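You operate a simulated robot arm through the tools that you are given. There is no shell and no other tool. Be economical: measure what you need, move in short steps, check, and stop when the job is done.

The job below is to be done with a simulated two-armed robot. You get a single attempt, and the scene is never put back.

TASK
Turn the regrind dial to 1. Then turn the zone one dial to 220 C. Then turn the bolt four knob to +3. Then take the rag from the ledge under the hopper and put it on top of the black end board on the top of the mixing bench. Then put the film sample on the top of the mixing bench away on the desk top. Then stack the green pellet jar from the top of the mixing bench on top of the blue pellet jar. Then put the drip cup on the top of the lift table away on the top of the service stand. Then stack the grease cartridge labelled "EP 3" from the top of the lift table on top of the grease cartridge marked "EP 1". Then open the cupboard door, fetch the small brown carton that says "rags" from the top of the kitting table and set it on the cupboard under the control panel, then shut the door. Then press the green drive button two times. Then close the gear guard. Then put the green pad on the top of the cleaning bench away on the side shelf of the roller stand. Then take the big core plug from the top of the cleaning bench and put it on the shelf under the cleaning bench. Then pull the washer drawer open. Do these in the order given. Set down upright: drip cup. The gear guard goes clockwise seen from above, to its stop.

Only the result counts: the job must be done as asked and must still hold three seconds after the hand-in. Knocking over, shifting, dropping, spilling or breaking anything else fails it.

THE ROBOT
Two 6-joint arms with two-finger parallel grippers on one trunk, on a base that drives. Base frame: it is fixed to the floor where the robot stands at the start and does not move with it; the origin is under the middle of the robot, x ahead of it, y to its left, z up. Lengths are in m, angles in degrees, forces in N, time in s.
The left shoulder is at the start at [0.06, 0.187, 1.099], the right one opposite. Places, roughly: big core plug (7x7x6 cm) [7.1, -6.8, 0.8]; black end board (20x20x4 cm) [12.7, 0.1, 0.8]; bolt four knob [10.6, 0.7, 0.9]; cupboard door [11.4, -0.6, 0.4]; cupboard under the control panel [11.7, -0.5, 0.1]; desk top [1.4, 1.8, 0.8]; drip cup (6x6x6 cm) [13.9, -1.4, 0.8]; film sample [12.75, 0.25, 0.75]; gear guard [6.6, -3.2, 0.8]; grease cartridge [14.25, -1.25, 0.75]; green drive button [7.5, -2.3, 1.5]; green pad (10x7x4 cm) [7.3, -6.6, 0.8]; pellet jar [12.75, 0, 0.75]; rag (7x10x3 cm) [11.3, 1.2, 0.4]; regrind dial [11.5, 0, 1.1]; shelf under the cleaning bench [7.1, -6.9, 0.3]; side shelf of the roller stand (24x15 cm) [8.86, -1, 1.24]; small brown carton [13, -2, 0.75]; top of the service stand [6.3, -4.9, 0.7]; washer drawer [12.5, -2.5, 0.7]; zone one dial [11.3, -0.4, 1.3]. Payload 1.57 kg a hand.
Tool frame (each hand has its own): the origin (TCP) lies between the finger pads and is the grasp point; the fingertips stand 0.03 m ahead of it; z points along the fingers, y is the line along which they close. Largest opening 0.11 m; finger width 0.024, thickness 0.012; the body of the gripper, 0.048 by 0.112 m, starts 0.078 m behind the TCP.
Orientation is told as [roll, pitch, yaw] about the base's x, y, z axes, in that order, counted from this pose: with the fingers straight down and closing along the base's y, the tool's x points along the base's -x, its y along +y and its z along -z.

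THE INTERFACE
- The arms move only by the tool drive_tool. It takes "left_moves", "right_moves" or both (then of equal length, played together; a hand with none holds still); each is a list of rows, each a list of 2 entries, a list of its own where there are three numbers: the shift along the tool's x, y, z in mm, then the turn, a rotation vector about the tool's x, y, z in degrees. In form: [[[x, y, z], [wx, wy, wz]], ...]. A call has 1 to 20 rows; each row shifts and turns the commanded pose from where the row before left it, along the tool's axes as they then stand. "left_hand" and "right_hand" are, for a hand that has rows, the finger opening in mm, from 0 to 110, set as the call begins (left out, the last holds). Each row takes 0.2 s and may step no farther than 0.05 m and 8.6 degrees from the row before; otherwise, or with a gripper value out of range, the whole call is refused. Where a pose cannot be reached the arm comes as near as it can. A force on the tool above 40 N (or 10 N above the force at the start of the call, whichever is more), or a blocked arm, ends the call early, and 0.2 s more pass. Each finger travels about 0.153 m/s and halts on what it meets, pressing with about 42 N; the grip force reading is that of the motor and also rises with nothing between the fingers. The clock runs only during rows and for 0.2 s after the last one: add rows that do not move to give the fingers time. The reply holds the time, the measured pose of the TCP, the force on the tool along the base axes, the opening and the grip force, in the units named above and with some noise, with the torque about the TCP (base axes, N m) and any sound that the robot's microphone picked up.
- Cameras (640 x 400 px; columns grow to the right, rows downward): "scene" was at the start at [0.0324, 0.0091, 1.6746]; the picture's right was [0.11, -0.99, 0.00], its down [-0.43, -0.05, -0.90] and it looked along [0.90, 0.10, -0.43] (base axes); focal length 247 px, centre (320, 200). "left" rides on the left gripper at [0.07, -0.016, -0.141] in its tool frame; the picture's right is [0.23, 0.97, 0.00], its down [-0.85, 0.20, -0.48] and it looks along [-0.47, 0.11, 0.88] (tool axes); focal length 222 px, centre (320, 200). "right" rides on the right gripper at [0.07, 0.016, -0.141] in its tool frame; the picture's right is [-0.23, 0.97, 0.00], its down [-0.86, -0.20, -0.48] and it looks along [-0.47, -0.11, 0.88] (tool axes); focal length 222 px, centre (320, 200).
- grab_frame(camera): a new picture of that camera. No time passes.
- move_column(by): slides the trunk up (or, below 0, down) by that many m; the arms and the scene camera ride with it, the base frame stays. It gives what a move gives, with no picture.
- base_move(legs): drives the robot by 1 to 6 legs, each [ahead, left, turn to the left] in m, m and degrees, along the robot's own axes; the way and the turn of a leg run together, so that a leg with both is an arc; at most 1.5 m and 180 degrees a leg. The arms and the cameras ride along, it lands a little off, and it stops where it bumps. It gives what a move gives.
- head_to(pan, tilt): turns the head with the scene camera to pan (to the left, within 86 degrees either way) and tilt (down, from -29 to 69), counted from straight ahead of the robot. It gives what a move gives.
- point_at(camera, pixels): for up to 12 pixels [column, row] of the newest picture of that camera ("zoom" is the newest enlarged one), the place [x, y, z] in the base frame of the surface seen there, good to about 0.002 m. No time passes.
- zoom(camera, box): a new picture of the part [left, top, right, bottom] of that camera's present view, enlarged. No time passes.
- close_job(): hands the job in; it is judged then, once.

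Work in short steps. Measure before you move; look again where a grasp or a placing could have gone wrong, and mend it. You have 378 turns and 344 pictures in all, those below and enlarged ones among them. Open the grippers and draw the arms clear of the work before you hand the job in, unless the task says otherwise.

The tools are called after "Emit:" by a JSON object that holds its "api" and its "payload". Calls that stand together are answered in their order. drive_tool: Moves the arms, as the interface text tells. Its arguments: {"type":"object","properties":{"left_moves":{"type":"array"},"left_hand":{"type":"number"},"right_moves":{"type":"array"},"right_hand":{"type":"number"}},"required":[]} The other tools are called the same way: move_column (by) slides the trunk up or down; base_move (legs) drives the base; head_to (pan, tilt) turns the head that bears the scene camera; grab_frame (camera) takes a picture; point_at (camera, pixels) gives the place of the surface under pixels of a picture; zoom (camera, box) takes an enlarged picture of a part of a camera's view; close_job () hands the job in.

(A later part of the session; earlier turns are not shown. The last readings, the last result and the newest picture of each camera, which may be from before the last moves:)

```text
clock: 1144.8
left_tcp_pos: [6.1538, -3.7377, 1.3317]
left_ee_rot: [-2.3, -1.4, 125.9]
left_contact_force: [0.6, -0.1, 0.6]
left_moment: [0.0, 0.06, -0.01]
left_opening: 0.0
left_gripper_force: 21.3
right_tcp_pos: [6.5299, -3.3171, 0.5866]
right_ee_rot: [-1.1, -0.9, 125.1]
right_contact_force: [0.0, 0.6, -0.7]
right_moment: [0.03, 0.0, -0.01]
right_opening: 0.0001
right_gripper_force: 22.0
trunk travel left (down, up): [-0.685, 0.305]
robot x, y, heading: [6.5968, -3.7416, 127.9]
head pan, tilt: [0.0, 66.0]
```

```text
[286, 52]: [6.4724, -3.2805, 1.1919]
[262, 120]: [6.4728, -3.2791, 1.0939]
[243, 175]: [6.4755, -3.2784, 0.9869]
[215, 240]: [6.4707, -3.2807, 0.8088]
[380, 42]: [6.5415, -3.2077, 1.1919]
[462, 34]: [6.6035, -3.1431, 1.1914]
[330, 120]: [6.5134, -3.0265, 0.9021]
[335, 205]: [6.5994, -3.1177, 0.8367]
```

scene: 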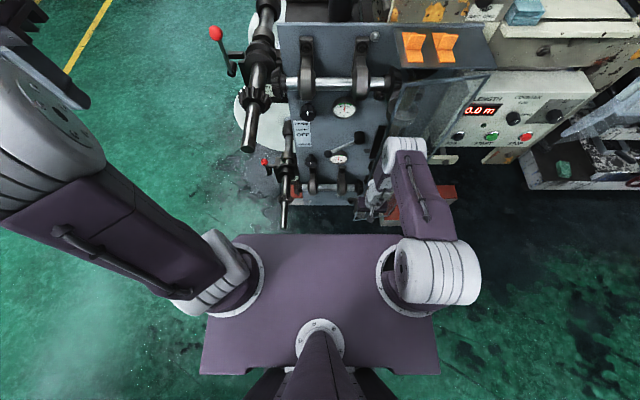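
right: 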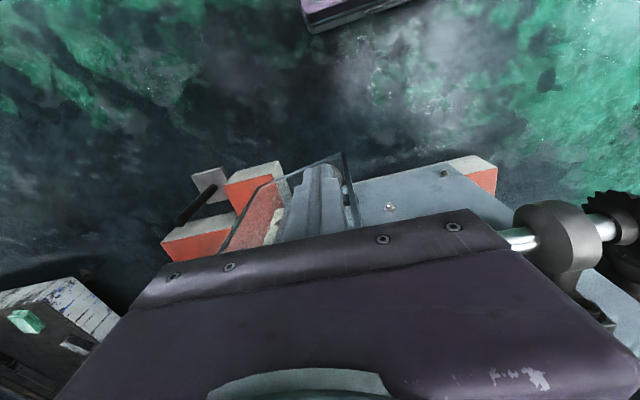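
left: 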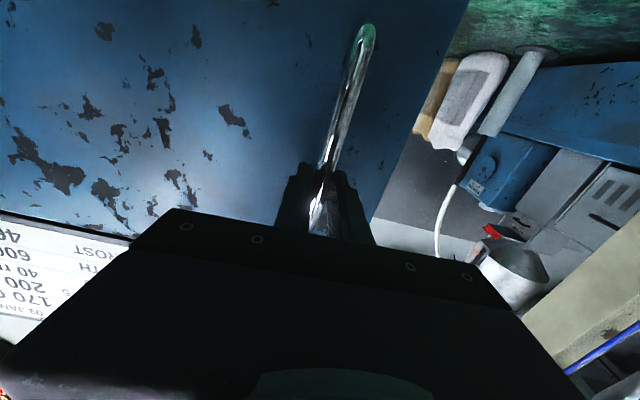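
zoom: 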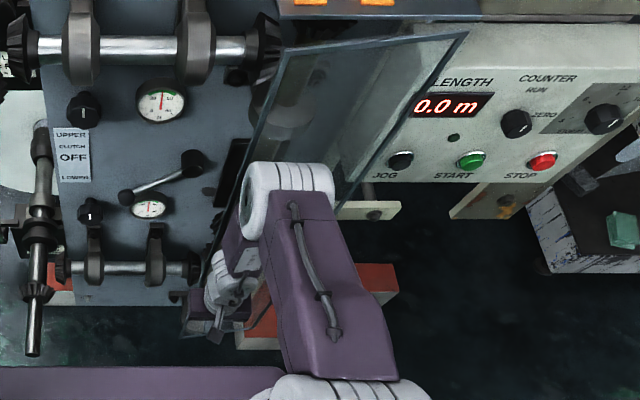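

The panel top edge now runs almost along -v (≈81°+). I test with one more gentle push to see if it is at its stop.

Emit:
{"api": "base_move", "payload": {"legs": [[0.03, 0, 0]]}}

Emit:
{"api": "zoom", "payload": {"camera": "scene", "box": [330, 60, 510, 250]}}

Emit:
{"api": "point_at", "payload": {"camera": "zoom", "pixels": [[286, 52], [243, 175], [380, 42], [462, 34], [120, 200], [60, 330], [230, 60]]}}

```text
clock: 1145.6
left_tcp_pos: [6.1355, -3.7179, 1.3318]
left_ee_rot: [-2.5, -1.5, 125.9]
left_contact_force: [-0.5, 0.2, -0.4]
left_moment: [0.01, 0.01, 0.0]
left_opening: 0.0
left_gripper_force: 20.8
right_tcp_pos: [6.514, -3.2961, 0.5879]
right_ee_rot: [-1.3, -1.0, 125.1]
right_contact_force: [-0.2, -1.1, 0.5]
right_moment: [-0.01, -0.01, 0.0]
right_opening: 0.0002
right_gripper_force: 20.8
trunk travel left (down, up): [-0.685, 0.305]
robot x, y, heading: [6.5802, -3.7171, 127.6]
head pan, tilt: [0.0, 66.0]
```

```text
2.11 times, centred on (420, 155) of scene
```

zoom: 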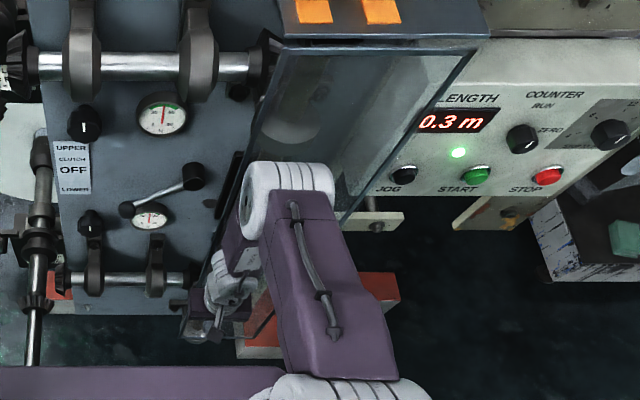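

```text
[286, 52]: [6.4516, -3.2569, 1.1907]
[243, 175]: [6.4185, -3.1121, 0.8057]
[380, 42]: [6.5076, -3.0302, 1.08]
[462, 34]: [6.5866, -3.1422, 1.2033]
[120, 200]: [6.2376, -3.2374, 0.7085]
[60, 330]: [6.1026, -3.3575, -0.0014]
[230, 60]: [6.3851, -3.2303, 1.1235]
```

The counter now runs with a green light — the guard interlock seems made. One more small push to be sure it is at the stop.

Emit:
{"api": "base_move", "payload": {"legs": [[0.025, 0, 0]]}}

Emit:
{"api": "zoom", "payload": {"camera": "scene", "box": [330, 60, 510, 250]}}

Emit:
{"api": "point_at", "payload": {"camera": "zoom", "pixels": [[278, 52], [380, 46], [470, 44], [286, 50]]}}

```text
clock: 1146.4
left_tcp_pos: [6.1321, -3.7128, 1.3325]
left_ee_rot: [-2.6, -1.6, 125.8]
left_contact_force: [0.0, -0.4, 0.2]
left_moment: [0.02, 0.0, 0.0]
left_opening: 0.0001
left_gripper_force: 21.5
right_tcp_pos: [6.5143, -3.2992, 0.585]
right_ee_rot: [-1.3, 0.1, 125.1]
right_contact_force: [-0.1, 0.2, -0.5]
right_moment: [0.01, 0.01, 0.01]
right_opening: 0.0
right_gripper_force: 21.1
trunk travel left (down, up): [-0.685, 0.305]
robot x, y, heading: [6.5738, -3.7101, 127.8]
head pan, tilt: [0.0, 66.0]
stopped in leg 1: the robot was blocked; the commanded pose is now the measured one
```

```text
2.11 times, centred on (420, 155) of scene
```

zoom: 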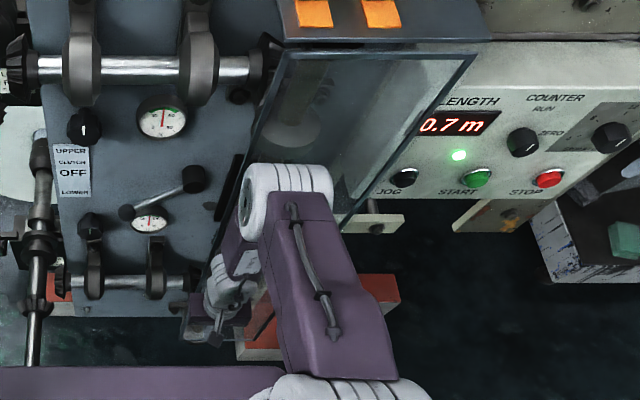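

```text
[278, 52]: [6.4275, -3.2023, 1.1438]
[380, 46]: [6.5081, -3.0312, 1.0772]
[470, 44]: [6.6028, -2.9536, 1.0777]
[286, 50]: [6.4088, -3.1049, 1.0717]
```

At the stop. Withdraw and check that it stays.

Emit:
{"api": "base_move", "payload": {"legs": [[-0.3, 0, 0]]}}

Emit:
{"api": "drive_tool", "payload": {"right_moves": [[[0, 0, -40], [0, 0, 0]], [[0, 0, -40], [0, 0, 0]], [[0, 0, -40], [0, 0, 0]], [[0, 0, -40], [0, 0, 0]], [[0, 0, -40], [0, 0, 0]], [[0, 0, -40], [0, 0, 0]], [[0, 0, -40], [0, 0, 0]], [[0, 0, -40], [0, 0, 0]], [[0, 0, -40], [0, 0, 0]], [[0, 0, -40], [0, 0, 0]], [[0, 0, -40], [0, 0, 0]], [[0, 0, -40], [0, 0, 0]]]}}

Emit:
{"api": "head_to", "payload": {"pan": -5, "tilt": 45}}

Emit:
{"api": "grab_frame", "payload": {"camera": "scene"}}

```text
clock: 1148.4
left_tcp_pos: [6.3117, -3.9438, 1.3315]
left_ee_rot: [-2.4, -1.4, 125.7]
left_contact_force: [0.1, 0.3, -0.3]
left_moment: [0.01, -0.03, 0.03]
left_opening: 0.0004
left_gripper_force: 21.5
right_tcp_pos: [6.694, -3.5335, 0.5831]
right_ee_rot: [-1.2, 0.1, 125.0]
right_contact_force: [-0.7, -0.6, 0.3]
right_moment: [0.0, -0.02, 0.0]
right_opening: 0.0
right_gripper_force: 20.8
trunk travel left (down, up): [-0.685, 0.305]
robot x, y, heading: [6.757, -3.9469, 127.4]
head pan, tilt: [0.0, 66.0]
```

```text
clock: 1151.0
left_tcp_pos: [6.3127, -3.945, 1.3306]
left_ee_rot: [-2.4, -1.5, 125.8]
left_contact_force: [-0.1, -0.2, -0.7]
left_moment: [0.03, 0.03, 0.0]
left_opening: 0.0
left_gripper_force: 21.0
right_tcp_pos: [6.7699, -3.557, 0.9232]
right_ee_rot: [-3.8, -0.6, 124.9]
right_contact_force: [-0.3, -0.2, 0.7]
right_moment: [0.02, 0.01, 0.01]
right_opening: 0.0
right_gripper_force: 21.6
right hand out of reach, approached as far as the arm can: row 5, 7, 8, 9, 10, 11, 12
trunk travel left (down, up): [-0.685, 0.305]
robot x, y, heading: [6.7548, -3.9491, 127.4]
head pan, tilt: [0.0, 66.0]
```

```text
clock: 1151.9
left_tcp_pos: [6.3128, -3.9442, 1.3301]
left_ee_rot: [-2.4, -1.4, 125.6]
left_contact_force: [0.2, 0.5, -0.1]
left_moment: [0.0, -0.03, 0.0]
left_opening: 0.0
left_gripper_force: 21.3
right_tcp_pos: [6.7706, -3.5556, 0.9223]
right_ee_rot: [-3.7, -0.6, 124.9]
right_contact_force: [0.0, -0.2, 0.1]
right_moment: [0.03, -0.02, -0.01]
right_opening: 0.0001
right_gripper_force: 21.2
trunk travel left (down, up): [-0.685, 0.305]
robot x, y, heading: [6.7551, -3.949, 127.3]
head pan, tilt: [-5.0, 45.0]
```

```text
117 pictures are left
```

scene: 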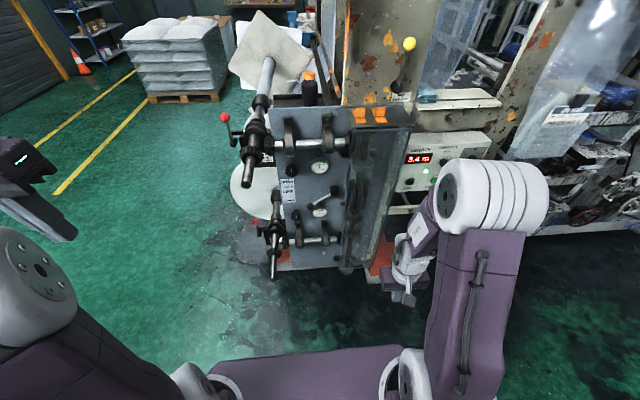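

The guard stays closed. Next: green pad on the cleaning bench. I raise the trunk a bit, turn around and drive across the corridor past the service stand.

Emit:
{"api": "base_move", "payload": {"legs": [[-0.05, -0.2, 0], [0, 0, 180]]}}

Emit:
{"api": "base_move", "payload": {"legs": [[1.35, 0, 0]]}}

Emit:
{"api": "head_to", "payload": {"pan": -35, "tilt": 30}}

Emit:
{"api": "grab_frame", "payload": {"camera": "scene"}}

```text
clock: 1160.8
left_tcp_pos: [7.3897, -3.8691, 1.331]
left_ee_rot: [-2.4, -1.5, -53.6]
left_contact_force: [0.1, -0.2, 0.2]
left_moment: [0.03, 0.05, 0.0]
left_opening: 0.0
left_gripper_force: 21.3
right_tcp_pos: [6.9354, -4.262, 0.9221]
right_ee_rot: [-3.8, -0.6, -54.7]
right_contact_force: [-0.5, -0.3, 0.0]
right_moment: [-0.01, 0.04, 0.02]
right_opening: 0.0001
right_gripper_force: 21.5
trunk travel left (down, up): [-0.685, 0.305]
robot x, y, heading: [6.9474, -3.8697, -52.0]
head pan, tilt: [-5.0, 45.0]
```

```text
clock: 1167.7
left_tcp_pos: [8.2338, -4.9339, 1.3319]
left_ee_rot: [-2.4, -1.5, -53.2]
left_contact_force: [0.0, 0.8, 0.1]
left_moment: [0.01, 0.0, -0.01]
left_opening: 0.0001
left_gripper_force: 21.5
right_tcp_pos: [7.7847, -5.3321, 0.9231]
right_ee_rot: [-3.8, -0.6, -54.1]
right_contact_force: [0.5, 0.2, -0.3]
right_moment: [0.04, 0.03, -0.05]
right_opening: 0.0002
right_gripper_force: 21.2
trunk travel left (down, up): [-0.685, 0.305]
robot x, y, heading: [7.7884, -4.938, -51.4]
head pan, tilt: [-5.0, 45.0]
```

```text
clock: 1168.6
left_tcp_pos: [8.2332, -4.9351, 1.3312]
left_ee_rot: [-2.4, -1.4, -53.2]
left_contact_force: [0.5, 0.0, 0.3]
left_moment: [-0.01, 0.02, -0.03]
left_opening: 0.0
left_gripper_force: 21.7
right_tcp_pos: [7.7841, -5.3315, 0.9216]
right_ee_rot: [-3.8, -0.5, -54.0]
right_contact_force: [0.3, 0.2, -0.7]
right_moment: [0.02, 0.02, 0.0]
right_opening: 0.0002
right_gripper_force: 21.1
trunk travel left (down, up): [-0.685, 0.305]
robot x, y, heading: [7.7894, -4.937, -51.4]
head pan, tilt: [-35.0, 30.0]
```

```text
116 pictures are left
```

scene: 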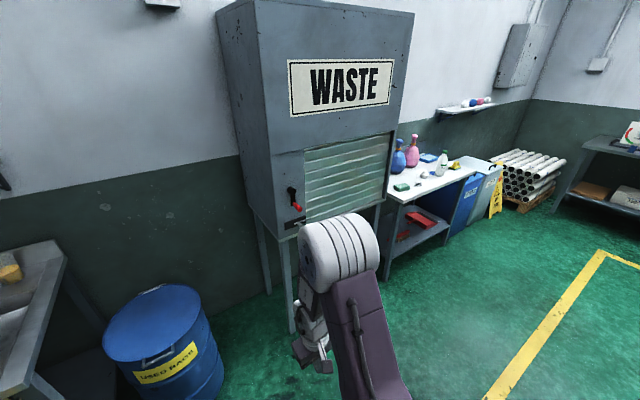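

Emit:
{"api": "point_at", "payload": {"camera": "scene", "pixels": [[396, 200], [472, 180], [385, 262], [443, 170], [402, 187], [455, 165], [290, 330], [330, 215], [480, 200], [440, 240]]}}

Emit:
{"api": "base_move", "payload": {"legs": [[0, -1.2, -1.2]]}}

Emit:
{"api": "head_to", "payload": {"pan": -10, "tilt": 35}}

Emit:
{"api": "grab_frame", "payload": {"camera": "scene"}}

```text
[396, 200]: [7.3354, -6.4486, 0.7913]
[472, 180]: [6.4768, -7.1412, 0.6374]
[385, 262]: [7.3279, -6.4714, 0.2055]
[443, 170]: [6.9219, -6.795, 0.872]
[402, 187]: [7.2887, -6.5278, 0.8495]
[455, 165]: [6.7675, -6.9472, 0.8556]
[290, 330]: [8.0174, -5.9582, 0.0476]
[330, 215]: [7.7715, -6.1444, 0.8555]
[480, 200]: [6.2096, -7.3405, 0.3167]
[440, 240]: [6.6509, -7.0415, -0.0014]
```

```text
clock: 1174.7
left_tcp_pos: [7.2903, -5.6806, 1.3307]
left_ee_rot: [-2.4, -1.5, -54.3]
left_contact_force: [-0.3, -0.2, -0.1]
left_moment: [0.02, -0.02, 0.03]
left_opening: 0.0
left_gripper_force: 22.0
right_tcp_pos: [6.8324, -6.069, 0.9216]
right_ee_rot: [-3.9, -0.6, -55.1]
right_contact_force: [0.2, -0.3, 0.2]
right_moment: [-0.03, 0.02, 0.02]
right_opening: 0.0
right_gripper_force: 21.1
trunk travel left (down, up): [-0.685, 0.305]
robot x, y, heading: [6.8465, -5.6768, -52.3]
head pan, tilt: [-35.0, 30.0]
```

```text
clock: 1175.6
left_tcp_pos: [7.2903, -5.6816, 1.3313]
left_ee_rot: [-2.4, -1.5, -54.3]
left_contact_force: [0.1, -1.0, 0.1]
left_moment: [0.0, -0.01, -0.01]
left_opening: 0.0
left_gripper_force: 21.5
right_tcp_pos: [6.8313, -6.0693, 0.9229]
right_ee_rot: [-3.9, -0.6, -55.1]
right_contact_force: [-0.6, 0.6, 0.2]
right_moment: [0.02, -0.02, 0.05]
right_opening: 0.0
right_gripper_force: 21.2
trunk travel left (down, up): [-0.685, 0.305]
robot x, y, heading: [6.8425, -5.6765, -52.5]
head pan, tilt: [-10.0, 35.0]
```

```text
115 pictures are left
```

scene: 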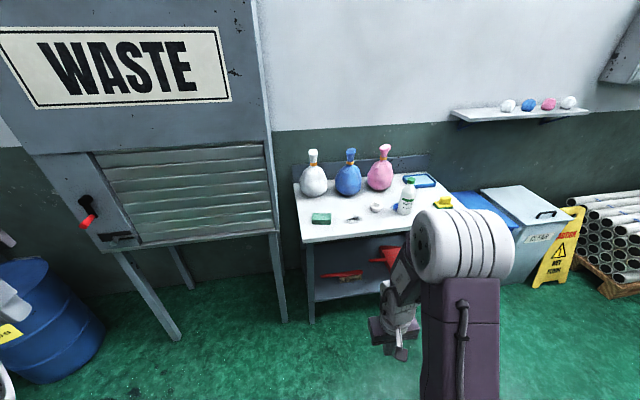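

Emit:
{"api": "zoom", "payload": {"camera": "scene", "box": [285, 130, 465, 260]}}

Emit:
{"api": "point_at", "payload": {"camera": "scene", "pixels": [[321, 215], [312, 213], [330, 213], [312, 224], [331, 224], [352, 218], [376, 208], [396, 207], [300, 240], [408, 236], [443, 204]]}}

```text
3.08 times, centred on (375, 195) of scene
```

zoom: 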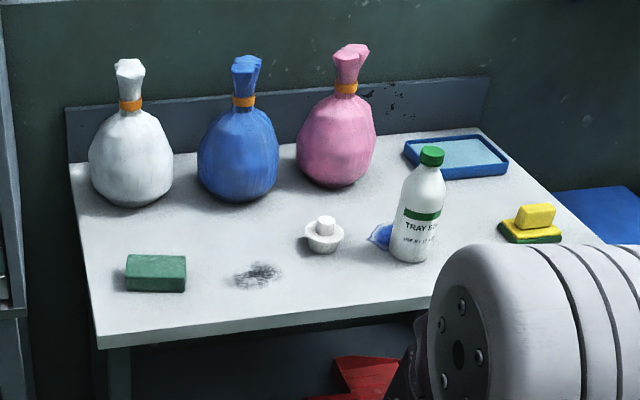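

```text
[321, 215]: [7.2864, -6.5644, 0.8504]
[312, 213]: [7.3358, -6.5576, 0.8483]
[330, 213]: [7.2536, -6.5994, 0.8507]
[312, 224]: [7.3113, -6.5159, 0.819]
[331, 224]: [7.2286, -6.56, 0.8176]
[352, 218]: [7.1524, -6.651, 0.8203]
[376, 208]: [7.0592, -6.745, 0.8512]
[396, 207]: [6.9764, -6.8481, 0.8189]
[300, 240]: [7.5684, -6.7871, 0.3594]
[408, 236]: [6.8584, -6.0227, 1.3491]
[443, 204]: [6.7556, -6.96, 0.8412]
```

Emit:
{"api": "point_at", "payload": {"camera": "zoom", "pixels": [[129, 257], [184, 258], [127, 272], [184, 274], [127, 289], [184, 291], [156, 310], [156, 265], [326, 222], [324, 250], [308, 240], [342, 240], [324, 262]]}}

```text
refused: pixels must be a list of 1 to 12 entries
```

Emit:
{"api": "point_at", "payload": {"camera": "zoom", "pixels": [[129, 257], [184, 258], [127, 272], [184, 274], [127, 289], [184, 291], [156, 310], [156, 265], [326, 220], [324, 250], [308, 240], [342, 240]]}}

```text
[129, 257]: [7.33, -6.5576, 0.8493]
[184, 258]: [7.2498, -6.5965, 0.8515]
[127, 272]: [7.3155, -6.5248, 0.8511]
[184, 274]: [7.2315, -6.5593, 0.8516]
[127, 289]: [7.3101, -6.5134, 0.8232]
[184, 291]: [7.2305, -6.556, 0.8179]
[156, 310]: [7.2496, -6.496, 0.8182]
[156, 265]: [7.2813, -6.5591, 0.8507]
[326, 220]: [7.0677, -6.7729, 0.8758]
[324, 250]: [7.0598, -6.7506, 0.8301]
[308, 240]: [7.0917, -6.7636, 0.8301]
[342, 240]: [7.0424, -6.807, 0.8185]
```

Green pad centre (7.283,-6.561), about 9×4.5×3.5 cm, long axis heading 26°. I straighten the right hand and turn it so the fingers close across the pad's short side.

Emit:
{"api": "drive_tool", "payload": {"right_moves": [[[0, 0, -30], [-3.9, 0, 0]], [[0, 0, -40], [0, 0, 0]], [[0, 0, -40], [0, 0, 0]], [[0, 0, 0], [0, 0, 8.25]], [[0, 0, 0], [0, 0, 8.25]], [[0, 0, 0], [0, 0, 8.25]], [[0, 0, 0], [0, 0, 8.25]], [[0, 0, 0], [0, 0, 8.25]], [[0, 0, 0], [0, 0, 8.25]], [[0, 0, 0], [0, 0, 8.25]], [[0, 0, 0], [0, 0, 8.25]], [[0, 0, 0], [0, 0, 8.25]], [[0, 0, 0], [0, 0, 8.25]], [[0, 0, 0], [0, 0, 8.25]], [[0, 0, 0], [0, 0, 8.25]]], "right_hand": 80}}

Emit:
{"api": "base_move", "payload": {"legs": [[0.45, 0, 0]]}}

Emit:
{"api": "grab_frame", "payload": {"camera": "scene"}}

```text
clock: 1178.8
left_tcp_pos: [7.2897, -5.6799, 1.3299]
left_ee_rot: [-2.4, -1.4, -54.3]
left_contact_force: [0.1, -0.2, 0.0]
left_moment: [-0.01, 0.0, -0.01]
left_opening: 0.0
left_gripper_force: 20.8
right_tcp_pos: [6.7905, -6.06, 0.9399]
right_ee_rot: [1.9, -3.8, -154.3]
right_contact_force: [0.3, -1.1, 0.3]
right_moment: [0.0, -0.04, 0.01]
right_opening: 0.0799
right_gripper_force: 0.1
right hand out of reach, approached as far as the arm can: row 1, 2, 3, 4, 5
trunk travel left (down, up): [-0.685, 0.305]
robot x, y, heading: [6.8433, -5.6788, -52.3]
head pan, tilt: [-10.0, 35.0]
```

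```text
clock: 1181.5
left_tcp_pos: [7.5626, -6.0398, 1.3312]
left_ee_rot: [-2.4, -1.5, -54.5]
left_contact_force: [-0.3, 0.2, -0.1]
left_moment: [0.02, 0.0, 0.0]
left_opening: 0.0001
left_gripper_force: 21.1
right_tcp_pos: [7.0634, -6.4165, 0.9378]
right_ee_rot: [1.8, -3.9, -154.5]
right_contact_force: [0.1, 0.2, -0.5]
right_moment: [-0.02, -0.01, 0.01]
right_opening: 0.0798
right_gripper_force: 0.0
trunk travel left (down, up): [-0.685, 0.305]
robot x, y, heading: [7.1193, -6.0358, -52.7]
head pan, tilt: [-10.0, 35.0]
```

```text
113 pictures are left
```

scene: 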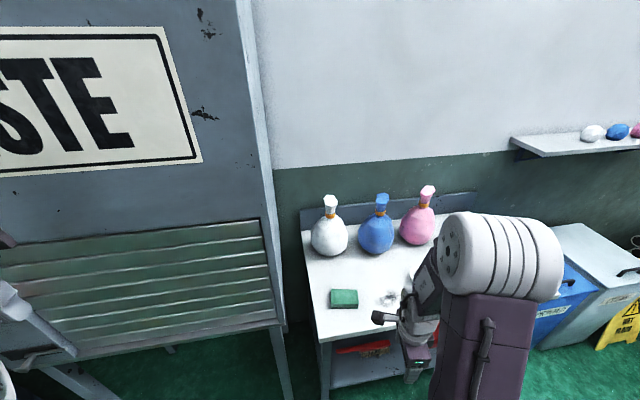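

Emit:
{"api": "drive_tool", "payload": {"right_moves": [[[0, 0, -30], [1.9, 3.9, 0]], [[23, 38, 0], [0, 0, 0]], [[23, 38, 0], [0, 0, 0]], [[23, 38, 0], [0, 0, 0]], [[23, 38, 0], [0, 0, 0]], [[22, 37, 0], [0, 0, 0]], [[22, 36, 0], [0, 0, 0]]]}}

Emit:
{"api": "grab_frame", "payload": {"camera": "right"}}

```text
clock: 1183.1
left_tcp_pos: [7.5638, -6.0393, 1.3303]
left_ee_rot: [-2.4, -1.4, -54.4]
left_contact_force: [0.2, 0.0, -0.9]
left_moment: [-0.02, 0.0, -0.01]
left_opening: 0.0
left_gripper_force: 20.8
right_tcp_pos: [7.2409, -6.5034, 0.869]
right_ee_rot: [3.7, -6.2, -154.5]
right_contact_force: [-1.1, 0.5, 0.4]
right_moment: [-0.03, 0.01, -0.04]
right_opening: 0.0799
right_gripper_force: 0.1
right hand out of reach, approached as far as the arm can: row 1, 2, 3, 4, 5, 6, 7
trunk travel left (down, up): [-0.685, 0.305]
robot x, y, heading: [7.1218, -6.0332, -52.7]
head pan, tilt: [-10.0, 35.0]
```

```text
112 pictures are left
```

right: 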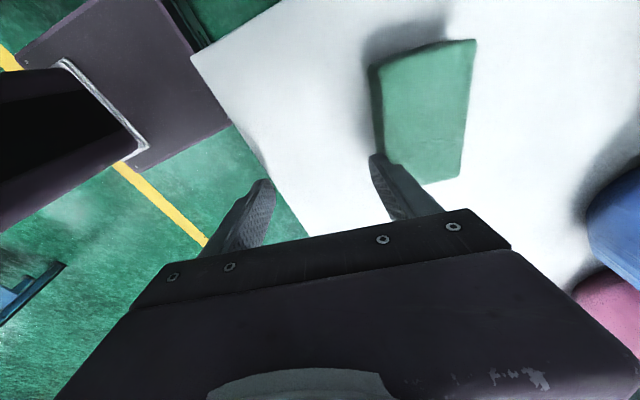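

The right arm is in a poor configuration. I back off 0.35 m and try to restore it to a normal pose.

Emit:
{"api": "base_move", "payload": {"legs": [[-0.4, 0, 0]]}}

Emit:
{"api": "drive_tool", "payload": {"right_moves": [[[0, 0, 0], [0, 0, -8.2]], [[0, 0, 0], [0, 0, -8.2]], [[0, 0, 0], [0, 0, -8.2]], [[0, 0, 0], [0, 0, -8.2]], [[0, 0, 0], [0, 0, -8.2]], [[0, 0, 0], [0, 0, -8.2]], [[0, 0, 0], [0, 0, -8.2]], [[0, 0, 0], [0, 0, -8.2]], [[0, 0, 0], [0, 0, -8.2]], [[0, 0, 0], [0, 0, -8.2]], [[0, 0, 0], [0, 0, -8.2]], [[0, 0, 0], [0, 0, -8.2]]]}}

Emit:
{"api": "drive_tool", "payload": {"right_moves": [[[-40, 0, 0], [0, 0, 0]], [[-40, 0, 0], [0, 0, 0]], [[-20, 0, -30], [0, 0, 0]], [[0, 0, -40], [0, 0, 0]], [[0, 0, -40], [0, 0, 0]], [[0, 0, -40], [0, 0, 0]], [[0, 0, -40], [0, 0, 0]], [[0, 0, -40], [0, 0, 0]]]}}

Emit:
{"api": "grab_frame", "payload": {"camera": "scene"}}

```text
clock: 1185.6
left_tcp_pos: [7.3194, -5.7197, 1.3309]
left_ee_rot: [-2.3, -1.4, -54.3]
left_contact_force: [-0.5, 0.0, -0.5]
left_moment: [-0.04, 0.02, 0.01]
left_opening: 0.0
left_gripper_force: 21.3
right_tcp_pos: [6.998, -6.1845, 0.8707]
right_ee_rot: [3.8, -6.0, -154.4]
right_contact_force: [0.2, -0.3, -0.6]
right_moment: [0.0, -0.01, -0.01]
right_opening: 0.0797
right_gripper_force: 0.1
trunk travel left (down, up): [-0.685, 0.305]
robot x, y, heading: [6.8751, -5.7139, -52.7]
head pan, tilt: [-10.0, 35.0]
```

```text
clock: 1188.2
left_tcp_pos: [7.3197, -5.7193, 1.331]
left_ee_rot: [-2.3, -1.3, -54.2]
left_contact_force: [-0.6, -0.7, -0.6]
left_moment: [0.0, 0.02, -0.03]
left_opening: 0.0001
left_gripper_force: 21.0
right_tcp_pos: [6.9979, -6.1839, 0.8703]
right_ee_rot: [-6.6, -2.7, -55.5]
right_contact_force: [-0.1, 0.3, 0.3]
right_moment: [0.02, -0.02, 0.01]
right_opening: 0.0801
right_gripper_force: 0.1
trunk travel left (down, up): [-0.685, 0.305]
robot x, y, heading: [6.8749, -5.7124, -52.6]
head pan, tilt: [-10.0, 35.0]
```

```text
clock: 1190.0
left_tcp_pos: [7.3189, -5.7175, 1.3316]
left_ee_rot: [-2.5, -1.5, -54.2]
left_contact_force: [-0.2, 0.1, -0.4]
left_moment: [-0.05, 0.0, 0.0]
left_opening: 0.0
left_gripper_force: 21.7
right_tcp_pos: [7.0126, -6.1687, 1.0308]
right_ee_rot: [-11.3, -5.4, -55.3]
right_contact_force: [-0.3, 0.7, -0.9]
right_moment: [0.03, 0.0, -0.01]
right_opening: 0.0801
right_gripper_force: 0.0
right hand out of reach, approached as far as the arm can: row 1, 2, 3, 4, 5, 6, 7, 8
trunk travel left (down, up): [-0.685, 0.305]
robot x, y, heading: [6.8724, -5.7111, -52.6]
head pan, tilt: [-10.0, 35.0]
```

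```text
111 pictures are left
```

scene: 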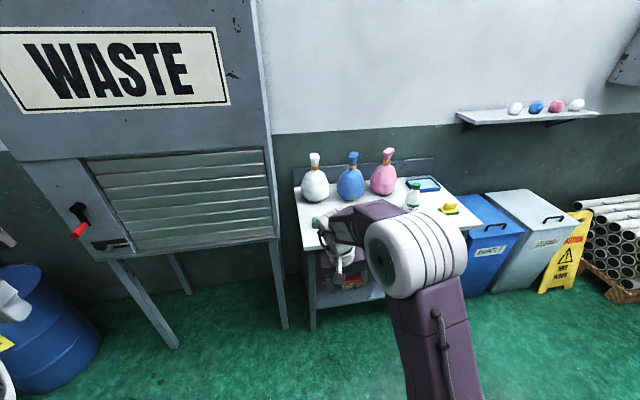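

Emit:
{"api": "drive_tool", "payload": {"right_moves": [[[0, 0, 0], [-5.6, 0, 0]], [[0, 0, 0], [-5.6, 0, 0]], [[0, 0, 0], [0, 5.4, 0]], [[0, 0, -30], [0, 0, 0]], [[0, 0, -30], [0, 0, 0]]]}}

```text
clock: 1191.2
left_tcp_pos: [7.3184, -5.7168, 1.3323]
left_ee_rot: [-2.4, -1.5, -54.3]
left_contact_force: [0.0, 0.3, -0.5]
left_moment: [0.02, -0.03, -0.02]
left_opening: 0.0
left_gripper_force: 21.5
right_tcp_pos: [6.9889, -6.151, 1.0397]
right_ee_rot: [-13.3, -1.0, -56.0]
right_contact_force: [0.4, 0.2, 0.0]
right_moment: [0.0, 0.02, -0.02]
right_opening: 0.08
right_gripper_force: 0.0
right hand out of reach, approached as far as the arm can: row 1, 2, 3, 4, 5
trunk travel left (down, up): [-0.685, 0.305]
robot x, y, heading: [6.8745, -5.7152, -52.8]
head pan, tilt: [-10.0, 35.0]
```

Emit:
{"api": "drive_tool", "payload": {"right_moves": [[[0, -40, 0], [0, 0, 0]], [[0, -40, 0], [0, 0, 0]], [[0, -40, 0], [0, 0, 0]], [[0, 0, 0], [-6.5, 0, 0]], [[0, 0, 0], [-6.5, 0, 0]]]}}

Emit:
{"api": "head_to", "payload": {"pan": -20, "tilt": 60}}

Emit:
{"api": "grab_frame", "payload": {"camera": "scene"}}

```text
clock: 1192.4
left_tcp_pos: [7.3193, -5.7196, 1.3328]
left_ee_rot: [-2.4, -1.4, -54.4]
left_contact_force: [-0.2, 0.7, 0.3]
left_moment: [0.01, 0.02, 0.02]
left_opening: 0.0
left_gripper_force: 21.5
right_tcp_pos: [6.8957, -6.2019, 1.0391]
right_ee_rot: [-12.3, -0.3, -56.4]
right_contact_force: [-0.1, 0.3, -0.5]
right_moment: [0.03, 0.02, -0.02]
right_opening: 0.0799
right_gripper_force: 0.0
right hand out of reach, approached as far as the arm can: row 1, 2, 3, 4, 5
trunk travel left (down, up): [-0.685, 0.305]
robot x, y, heading: [6.8763, -5.7143, -52.6]
head pan, tilt: [-10.0, 35.0]
```

```text
clock: 1193.3
left_tcp_pos: [7.3192, -5.7193, 1.3303]
left_ee_rot: [-2.4, -1.3, -54.3]
left_contact_force: [-0.3, 0.0, 0.8]
left_moment: [0.01, -0.04, -0.02]
left_opening: 0.0002
left_gripper_force: 20.8
right_tcp_pos: [6.8962, -6.2019, 1.0389]
right_ee_rot: [-12.4, -0.4, -56.5]
right_contact_force: [0.4, 0.3, -0.9]
right_moment: [0.04, 0.0, -0.03]
right_opening: 0.0799
right_gripper_force: 0.0
trunk travel left (down, up): [-0.685, 0.305]
robot x, y, heading: [6.875, -5.7155, -52.5]
head pan, tilt: [-20.0, 60.0]
```

```text
110 pictures are left
```

scene: 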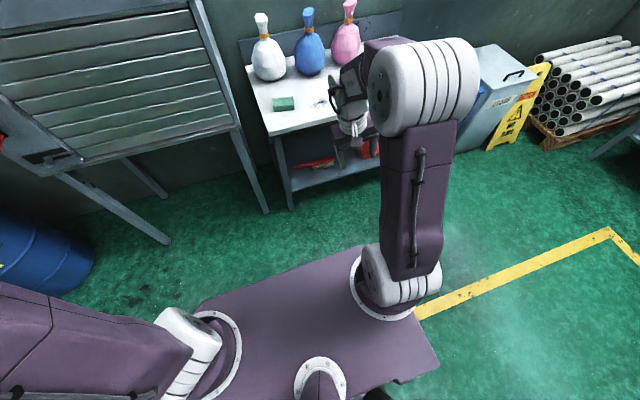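

Emit:
{"api": "point_at", "payload": {"camera": "scene", "pixels": [[430, 60], [430, 120], [400, 100], [355, 90], [350, 125], [420, 200], [400, 285]]}}

```text
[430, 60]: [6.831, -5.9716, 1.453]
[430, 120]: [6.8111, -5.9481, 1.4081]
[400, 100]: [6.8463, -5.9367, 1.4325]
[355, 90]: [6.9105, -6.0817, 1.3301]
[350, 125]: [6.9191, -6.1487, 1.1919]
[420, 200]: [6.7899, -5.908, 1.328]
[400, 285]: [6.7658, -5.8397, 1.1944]
```

The right arm is stuck near a wrist limit; the left hand will do the rest. I park the right hand back and up, and look ahead.

Emit:
{"api": "drive_tool", "payload": {"right_moves": [[[30, 0, -20], [0, 0, 0]], [[30, 0, -20], [0, 0, 0]], [[30, 0, -20], [0, 0, 0]], [[0, -20, -20], [0, 0, 0]], [[0, -20, -20], [0, 0, 0]]], "right_hand": 0}}

Emit:
{"api": "drive_tool", "payload": {"left_moves": [[[-30, 0, 40], [2.3, 1.4, 0]], [[-30, 0, 40], [0, 0, 0]], [[-30, 0, 40], [0, 0, 0]], [[-30, 0, 40], [0, 0, 0]], [[-30, 0, 40], [0, 0, 0]]], "left_hand": 80}}

```text
clock: 1194.5
left_tcp_pos: [7.3192, -5.7186, 1.3319]
left_ee_rot: [-2.4, -1.5, -54.3]
left_contact_force: [0.6, -0.2, -0.1]
left_moment: [-0.03, 0.02, 0.02]
left_opening: 0.0001
left_gripper_force: 21.1
right_tcp_pos: [6.8502, -6.1226, 1.0894]
right_ee_rot: [-13.2, -0.5, -56.4]
right_contact_force: [0.8, -0.4, -0.6]
right_moment: [-0.03, 0.01, 0.02]
right_opening: 0.0
right_gripper_force: 21.0
right hand out of reach, approached as far as the arm can: row 2, 3, 4, 5
trunk travel left (down, up): [-0.685, 0.305]
robot x, y, heading: [6.8722, -5.7149, -52.4]
head pan, tilt: [-20.0, 60.0]
```

```text
clock: 1195.7
left_tcp_pos: [7.3982, -5.853, 1.1295]
left_ee_rot: [-4.7, 0.0, -54.3]
left_contact_force: [-0.2, 1.0, -0.4]
left_moment: [0.01, 0.04, -0.01]
left_opening: 0.0802
left_gripper_force: 0.1
right_tcp_pos: [6.8507, -6.1219, 1.0877]
right_ee_rot: [-13.3, -0.3, -56.4]
right_contact_force: [0.2, -0.3, 0.2]
right_moment: [0.01, -0.03, 0.01]
right_opening: 0.0
right_gripper_force: 21.1
trunk travel left (down, up): [-0.685, 0.305]
robot x, y, heading: [6.8743, -5.7104, -52.5]
head pan, tilt: [-20.0, 60.0]
```

Emit:
{"api": "drive_tool", "payload": {"left_moves": [[[0, -20, 0], [-4.7, 0, 0]], [[0, -40, 0], [0, 0, -8]], [[0, 0, 0], [0, 0, -8]], [[0, 0, 0], [0, 0, -8]], [[0, 0, 0], [0, 0, -8]], [[0, 0, 0], [0, 0, -8]], [[0, 0, 0], [0, 0, -8]], [[0, 0, 0], [0, 0, -8]], [[0, 0, 0], [0, 0, -8]], [[0, 0, 0], [0, 0, -8]], [[0, 0, 0], [0, 0, -8]]]}}

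Emit:
{"api": "base_move", "payload": {"legs": [[0, -0.385, 0], [0.4, 0, 0]]}}

Emit:
{"api": "head_to", "payload": {"pan": 10, "tilt": 45}}

Emit:
{"api": "grab_frame", "payload": {"camera": "scene"}}

```text
clock: 1198.1
left_tcp_pos: [7.3474, -5.8867, 1.1363]
left_ee_rot: [0.0, 0.0, 25.8]
left_contact_force: [0.9, 0.1, -0.7]
left_moment: [-0.03, -0.01, 0.01]
left_opening: 0.0799
left_gripper_force: 0.1
right_tcp_pos: [6.8496, -6.1215, 1.0881]
right_ee_rot: [-13.2, -0.4, -56.4]
right_contact_force: [0.1, 0.3, 0.6]
right_moment: [0.02, -0.02, -0.02]
right_opening: 0.0
right_gripper_force: 21.8
trunk travel left (down, up): [-0.685, 0.305]
robot x, y, heading: [6.8786, -5.7117, -52.5]
head pan, tilt: [-20.0, 60.0]
```

```text
clock: 1202.6
left_tcp_pos: [7.2826, -6.4346, 1.1352]
left_ee_rot: [-0.1, 0.0, 25.5]
left_contact_force: [-0.6, -0.2, -0.2]
left_moment: [-0.01, -0.02, 0.01]
left_opening: 0.0803
left_gripper_force: 0.2
right_tcp_pos: [6.7848, -6.6691, 1.0882]
right_ee_rot: [-13.2, -0.4, -56.4]
right_contact_force: [-0.6, 0.1, 0.7]
right_moment: [-0.02, 0.01, -0.03]
right_opening: 0.0
right_gripper_force: 21.2
trunk travel left (down, up): [-0.685, 0.305]
robot x, y, heading: [6.8075, -6.2628, -52.7]
head pan, tilt: [-20.0, 60.0]
```

```text
clock: 1203.5
left_tcp_pos: [7.2806, -6.4345, 1.1345]
left_ee_rot: [-0.1, -0.1, 25.5]
left_contact_force: [0.3, 0.0, 0.5]
left_moment: [-0.01, -0.01, 0.01]
left_opening: 0.0801
left_gripper_force: 0.0
right_tcp_pos: [6.7837, -6.6705, 1.0886]
right_ee_rot: [-13.2, -0.4, -56.6]
right_contact_force: [0.2, 0.5, -0.6]
right_moment: [-0.02, -0.01, 0.04]
right_opening: 0.0001
right_gripper_force: 21.7
trunk travel left (down, up): [-0.685, 0.305]
robot x, y, heading: [6.8106, -6.2633, -52.7]
head pan, tilt: [10.0, 45.0]
```

```text
109 pictures are left
```

scene: 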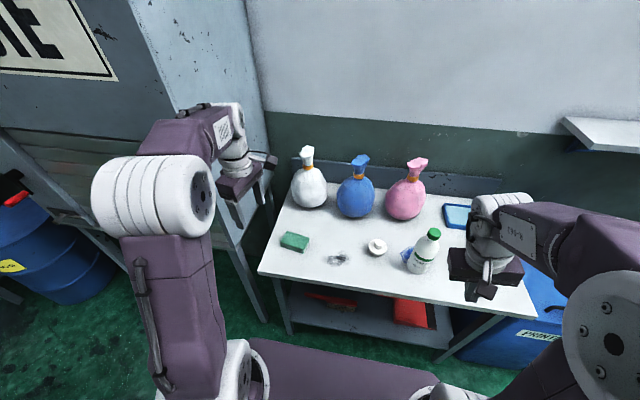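

Emit:
{"api": "zoom", "payload": {"camera": "scene", "box": [265, 215, 325, 265]}}

Emit:
{"api": "point_at", "payload": {"camera": "scene", "pixels": [[286, 233], [308, 238], [282, 244], [305, 250], [295, 241], [280, 249], [330, 235]]}}

Emit:
{"api": "drive_tool", "payload": {"left_moves": [[[17, -38, 0], [0, 0, 0]], [[17, -38, 0], [0, 0, 0]], [[18, -39, 0], [0, 0, 0]], [[0, 0, 45], [0, 0, 0]], [[0, 0, 45], [0, 0, 0]], [[0, 0, 45], [0, 0, 0]]]}}

Emit:
{"api": "grab_frame", "payload": {"camera": "left"}}

```text
8.00 times, centred on (295, 240) of scene
```

zoom: 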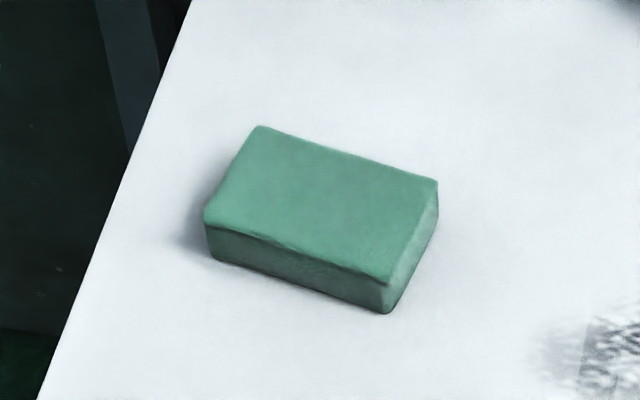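

```text
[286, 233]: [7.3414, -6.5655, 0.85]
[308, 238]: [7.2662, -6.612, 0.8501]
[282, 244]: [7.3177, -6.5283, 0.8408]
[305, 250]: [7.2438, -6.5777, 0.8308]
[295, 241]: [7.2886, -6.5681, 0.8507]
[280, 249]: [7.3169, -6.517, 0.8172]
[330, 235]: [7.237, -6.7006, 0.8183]
```

```text
clock: 1204.9
left_tcp_pos: [7.2857, -6.5624, 0.9987]
left_ee_rot: [0.0, 0.0, 25.5]
left_contact_force: [-0.6, -0.1, 0.0]
left_moment: [0.02, 0.03, 0.01]
left_opening: 0.0802
left_gripper_force: 0.0
right_tcp_pos: [6.7844, -6.6705, 1.0885]
right_ee_rot: [-13.2, -0.3, -56.6]
right_contact_force: [-0.1, 0.1, 0.1]
right_moment: [0.02, -0.01, 0.01]
right_opening: 0.0
right_gripper_force: 20.7
trunk travel left (down, up): [-0.685, 0.305]
robot x, y, heading: [6.812, -6.2629, -52.7]
head pan, tilt: [10.0, 45.0]
```

```text
107 pictures are left
```

left: 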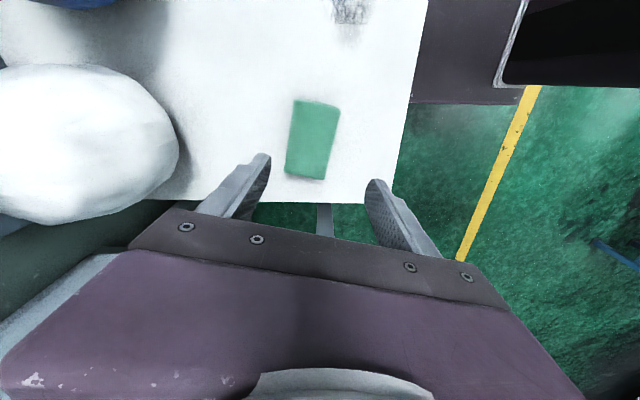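

Emit:
{"api": "drive_tool", "payload": {"left_moves": [[[-2, -10.5, 0], [0, 0, -6.2]], [[0, 0, 45], [0, 0, 0]], [[0, 0, 45], [0, 0, 0]], [[0, 0, 45], [0, 0, 0]], [[0, 0, 11], [0, 0, 0]]]}}

Emit:
{"api": "grab_frame", "payload": {"camera": "left"}}

```text
clock: 1206.1
left_tcp_pos: [7.2918, -6.5707, 0.854]
left_ee_rot: [-0.1, 0.1, 31.7]
left_contact_force: [-0.6, 0.1, 0.3]
left_moment: [-0.01, 0.03, 0.01]
left_opening: 0.08
left_gripper_force: 0.0
right_tcp_pos: [6.7845, -6.6709, 1.0878]
right_ee_rot: [-13.3, -0.5, -56.5]
right_contact_force: [0.5, 0.2, -0.2]
right_moment: [0.01, 0.03, 0.04]
right_opening: 0.0002
right_gripper_force: 21.3
trunk travel left (down, up): [-0.685, 0.305]
robot x, y, heading: [6.8137, -6.2595, -53.0]
head pan, tilt: [10.0, 45.0]
```

```text
106 pictures are left
```

left: 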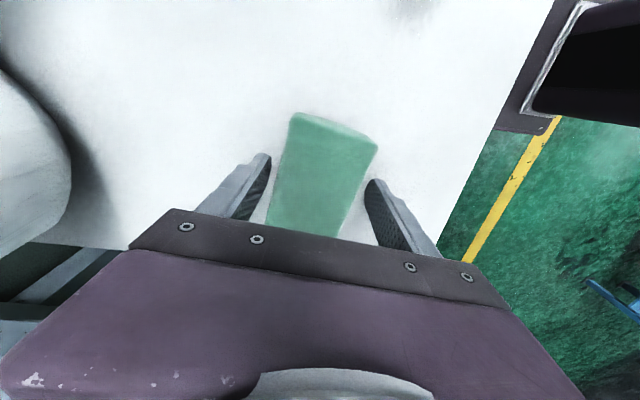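

Pad lies between the fingers. Close and lift gently.

Emit:
{"api": "drive_tool", "payload": {"left_moves": [[[0, 0, 0], [0, 0, 0]], [[0, 0, 0], [0, 0, 0]], [[0, 0, 0], [0, 0, 0]]], "left_hand": 0}}

Emit:
{"api": "drive_tool", "payload": {"left_moves": [[[0, 0, -8], [0, 0, 0]], [[0, 0, -10], [0, 0, 0]], [[0, 0, -15], [0, 0, 0]], [[0, 0, -20], [0, 0, 0]], [[0, 0, -20], [0, 0, 0]], [[0, 0, -20], [0, 0, 0]], [[0, 0, -20], [0, 0, 0]], [[0, 0, -20], [0, 0, 0]], [[0, 0, -20], [0, 0, 0]], [[0, 0, -20], [0, 0, 0]]]}}

Emit:
{"api": "grab_frame", "payload": {"camera": "left"}}

```text
clock: 1206.9
left_tcp_pos: [7.2919, -6.5689, 0.8534]
left_ee_rot: [0.0, 0.1, 31.8]
left_contact_force: [-0.3, 0.6, 0.0]
left_moment: [0.01, -0.01, 0.0]
left_opening: 0.0622
left_gripper_force: 42.3
right_tcp_pos: [6.7838, -6.671, 1.0877]
right_ee_rot: [-13.2, -0.4, -56.4]
right_contact_force: [-0.6, 0.2, -0.6]
right_moment: [0.01, 0.0, -0.01]
right_opening: 0.0001
right_gripper_force: 21.2
trunk travel left (down, up): [-0.685, 0.305]
robot x, y, heading: [6.8099, -6.2616, -52.6]
head pan, tilt: [10.0, 45.0]
```

```text
clock: 1209.1
left_tcp_pos: [7.2914, -6.5701, 1.0266]
left_ee_rot: [-0.1, 0.0, 31.8]
left_contact_force: [-0.5, -0.4, -0.1]
left_moment: [-0.03, 0.02, -0.01]
left_opening: 0.0617
left_gripper_force: 41.9
right_tcp_pos: [6.7845, -6.6712, 1.0891]
right_ee_rot: [-13.2, -0.4, -56.6]
right_contact_force: [0.3, 0.1, -0.5]
right_moment: [-0.01, -0.01, 0.02]
right_opening: 0.0
right_gripper_force: 21.1
trunk travel left (down, up): [-0.685, 0.305]
robot x, y, heading: [6.8112, -6.261, -52.6]
head pan, tilt: [10.0, 45.0]
```

```text
105 pictures are left
```

left: 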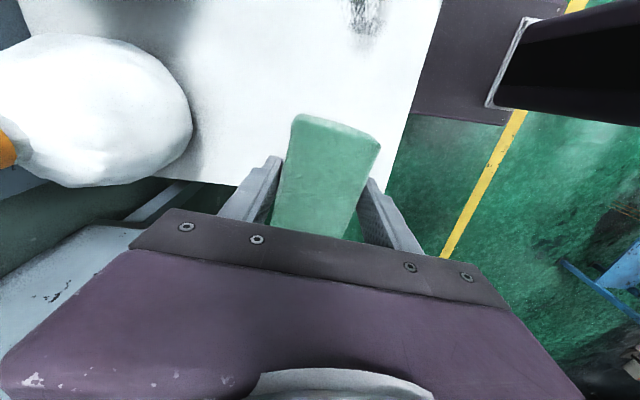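

Pad held. I back away and drive back across to the machine line to find the roller stand's side shelf.

Emit:
{"api": "base_move", "payload": {"legs": [[-0.45, 0, 0], [0, 0.85, 0], [0, 0.85, 0], [-1.45, 0, 0], [-0.12, 0.6, 0]]}}

Emit:
{"api": "base_move", "payload": {"legs": [[0, 0.9, 0], [0, 0, 90]]}}

Emit:
{"api": "head_to", "payload": {"pan": 25, "tilt": 20}}

Emit:
{"api": "grab_frame", "payload": {"camera": "scene"}}

```text
clock: 1229.9
left_tcp_pos: [7.8933, -3.5716, 1.0251]
left_ee_rot: [-0.1, -0.1, 32.0]
left_contact_force: [0.2, 0.6, -0.3]
left_moment: [-0.03, 0.04, -0.03]
left_opening: 0.0605
left_gripper_force: 42.3
right_tcp_pos: [7.3872, -3.6728, 1.0869]
right_ee_rot: [-13.2, -0.4, -56.4]
right_contact_force: [0.1, 0.4, 0.1]
right_moment: [-0.02, 0.01, 0.02]
right_opening: 0.0
right_gripper_force: 21.3
trunk travel left (down, up): [-0.685, 0.305]
robot x, y, heading: [7.4088, -3.2652, -52.4]
head pan, tilt: [10.0, 45.0]
```

```text
clock: 1238.4
left_tcp_pos: [8.4217, -2.2358, 1.0258]
left_ee_rot: [-0.1, 0.0, 122.5]
left_contact_force: [-0.1, 0.4, -1.2]
left_moment: [-0.01, -0.04, 0.0]
left_opening: 0.0607
left_gripper_force: 42.0
right_tcp_pos: [8.5283, -2.7399, 1.0897]
right_ee_rot: [-13.2, -0.4, 34.2]
right_contact_force: [0.2, 0.3, -0.1]
right_moment: [0.04, -0.01, 0.01]
right_opening: 0.0003
right_gripper_force: 21.1
trunk travel left (down, up): [-0.685, 0.305]
robot x, y, heading: [8.1189, -2.7202, 38.2]
head pan, tilt: [10.0, 45.0]
```

```text
clock: 1239.3
left_tcp_pos: [8.4215, -2.2355, 1.0264]
left_ee_rot: [0.0, -0.1, 122.4]
left_contact_force: [-0.8, -0.8, -1.2]
left_moment: [0.0, 0.02, 0.03]
left_opening: 0.0609
left_gripper_force: 41.9
right_tcp_pos: [8.5274, -2.741, 1.0888]
right_ee_rot: [-13.2, -0.3, 34.2]
right_contact_force: [-1.1, 0.3, -0.4]
right_moment: [0.0, -0.01, 0.0]
right_opening: 0.0001
right_gripper_force: 20.6
trunk travel left (down, up): [-0.685, 0.305]
robot x, y, heading: [8.1205, -2.7176, 38.2]
head pan, tilt: [25.0, 20.0]
```

```text
104 pictures are left
```

scene: 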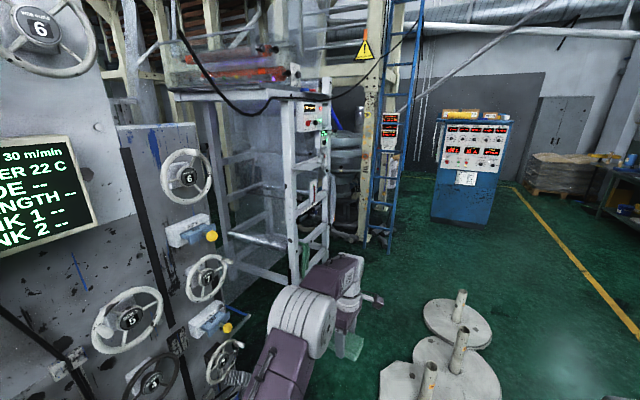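

Emit:
{"api": "zoom", "payload": {"camera": "scene", "box": [200, 60, 400, 280]}}

Emit:
{"api": "point_at", "payload": {"camera": "scene", "pixels": [[305, 164], [320, 185], [315, 200], [300, 215], [250, 238], [310, 95], [320, 130], [330, 170], [295, 275], [325, 255], [430, 310], [460, 350]]}}

```text
1.82 times, centred on (300, 170) of scene
```

zoom: 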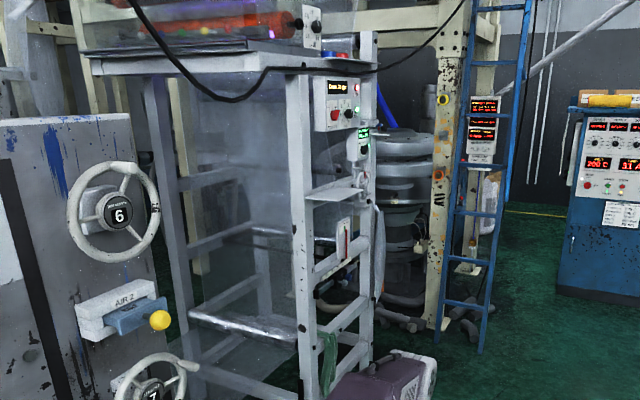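

```text
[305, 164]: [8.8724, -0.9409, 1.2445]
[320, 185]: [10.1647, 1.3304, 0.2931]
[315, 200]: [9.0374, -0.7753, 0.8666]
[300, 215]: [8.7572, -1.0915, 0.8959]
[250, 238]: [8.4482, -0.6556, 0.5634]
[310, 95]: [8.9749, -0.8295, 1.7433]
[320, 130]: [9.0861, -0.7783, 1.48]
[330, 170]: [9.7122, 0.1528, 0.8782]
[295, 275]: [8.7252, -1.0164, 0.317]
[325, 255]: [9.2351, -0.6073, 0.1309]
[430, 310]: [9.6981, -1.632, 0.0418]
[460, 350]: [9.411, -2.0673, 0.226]
```

Emit:
{"api": "point_at", "payload": {"camera": "scene", "pixels": [[187, 176], [208, 180], [212, 237], [228, 328], [230, 345], [440, 318], [410, 370], [425, 385], [480, 340], [470, 395], [305, 250], [340, 110]]}}

Emit:
{"api": "head_to", "payload": {"pan": 0, "tilt": 45}}

Emit:
{"api": "grab_frame", "payload": {"camera": "scene"}}

```text
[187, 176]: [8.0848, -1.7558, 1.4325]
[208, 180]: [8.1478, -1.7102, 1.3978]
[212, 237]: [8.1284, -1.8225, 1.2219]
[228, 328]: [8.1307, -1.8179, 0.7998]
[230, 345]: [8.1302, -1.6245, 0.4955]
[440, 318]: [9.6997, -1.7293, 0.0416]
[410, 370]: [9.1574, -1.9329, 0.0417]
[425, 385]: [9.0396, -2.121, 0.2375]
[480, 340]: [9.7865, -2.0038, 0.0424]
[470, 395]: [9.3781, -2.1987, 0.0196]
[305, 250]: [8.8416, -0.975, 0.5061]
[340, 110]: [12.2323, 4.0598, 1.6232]
```

```text
clock: 1240.2
left_tcp_pos: [8.421, -2.235, 1.0266]
left_ee_rot: [-0.1, 0.0, 122.4]
left_contact_force: [0.8, 0.3, -0.5]
left_moment: [0.01, 0.01, 0.0]
left_opening: 0.0607
left_gripper_force: 41.5
right_tcp_pos: [8.5276, -2.7403, 1.0892]
right_ee_rot: [-13.2, -0.3, 34.2]
right_contact_force: [-0.1, -0.7, 0.2]
right_moment: [0.0, -0.01, -0.01]
right_opening: 0.0
right_gripper_force: 21.2
trunk travel left (down, up): [-0.685, 0.305]
robot x, y, heading: [8.1192, -2.7233, 38.2]
head pan, tilt: [0.0, 45.0]
```

```text
102 pictures are left
```

scene: 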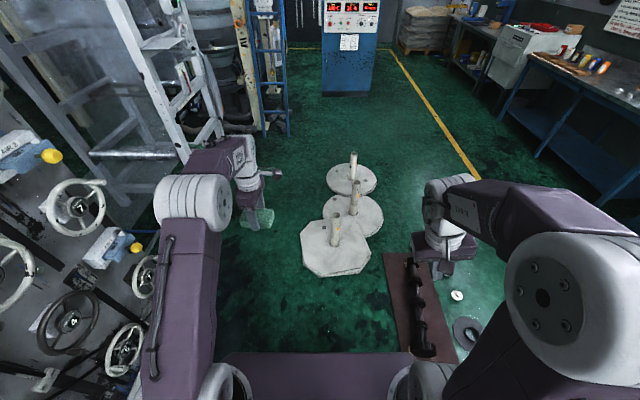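

Emit:
{"api": "point_at", "payload": {"camera": "scene", "pixels": [[302, 240], [310, 268], [322, 212], [328, 182], [345, 278], [383, 255], [215, 150], [190, 155], [165, 230], [150, 270]]}}

```text
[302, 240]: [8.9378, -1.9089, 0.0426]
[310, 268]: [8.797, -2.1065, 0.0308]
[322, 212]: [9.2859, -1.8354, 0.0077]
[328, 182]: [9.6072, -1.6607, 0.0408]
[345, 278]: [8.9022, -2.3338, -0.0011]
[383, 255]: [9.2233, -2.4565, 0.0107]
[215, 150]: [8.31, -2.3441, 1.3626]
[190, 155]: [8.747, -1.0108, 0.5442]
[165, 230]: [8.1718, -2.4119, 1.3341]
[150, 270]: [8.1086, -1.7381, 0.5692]
```

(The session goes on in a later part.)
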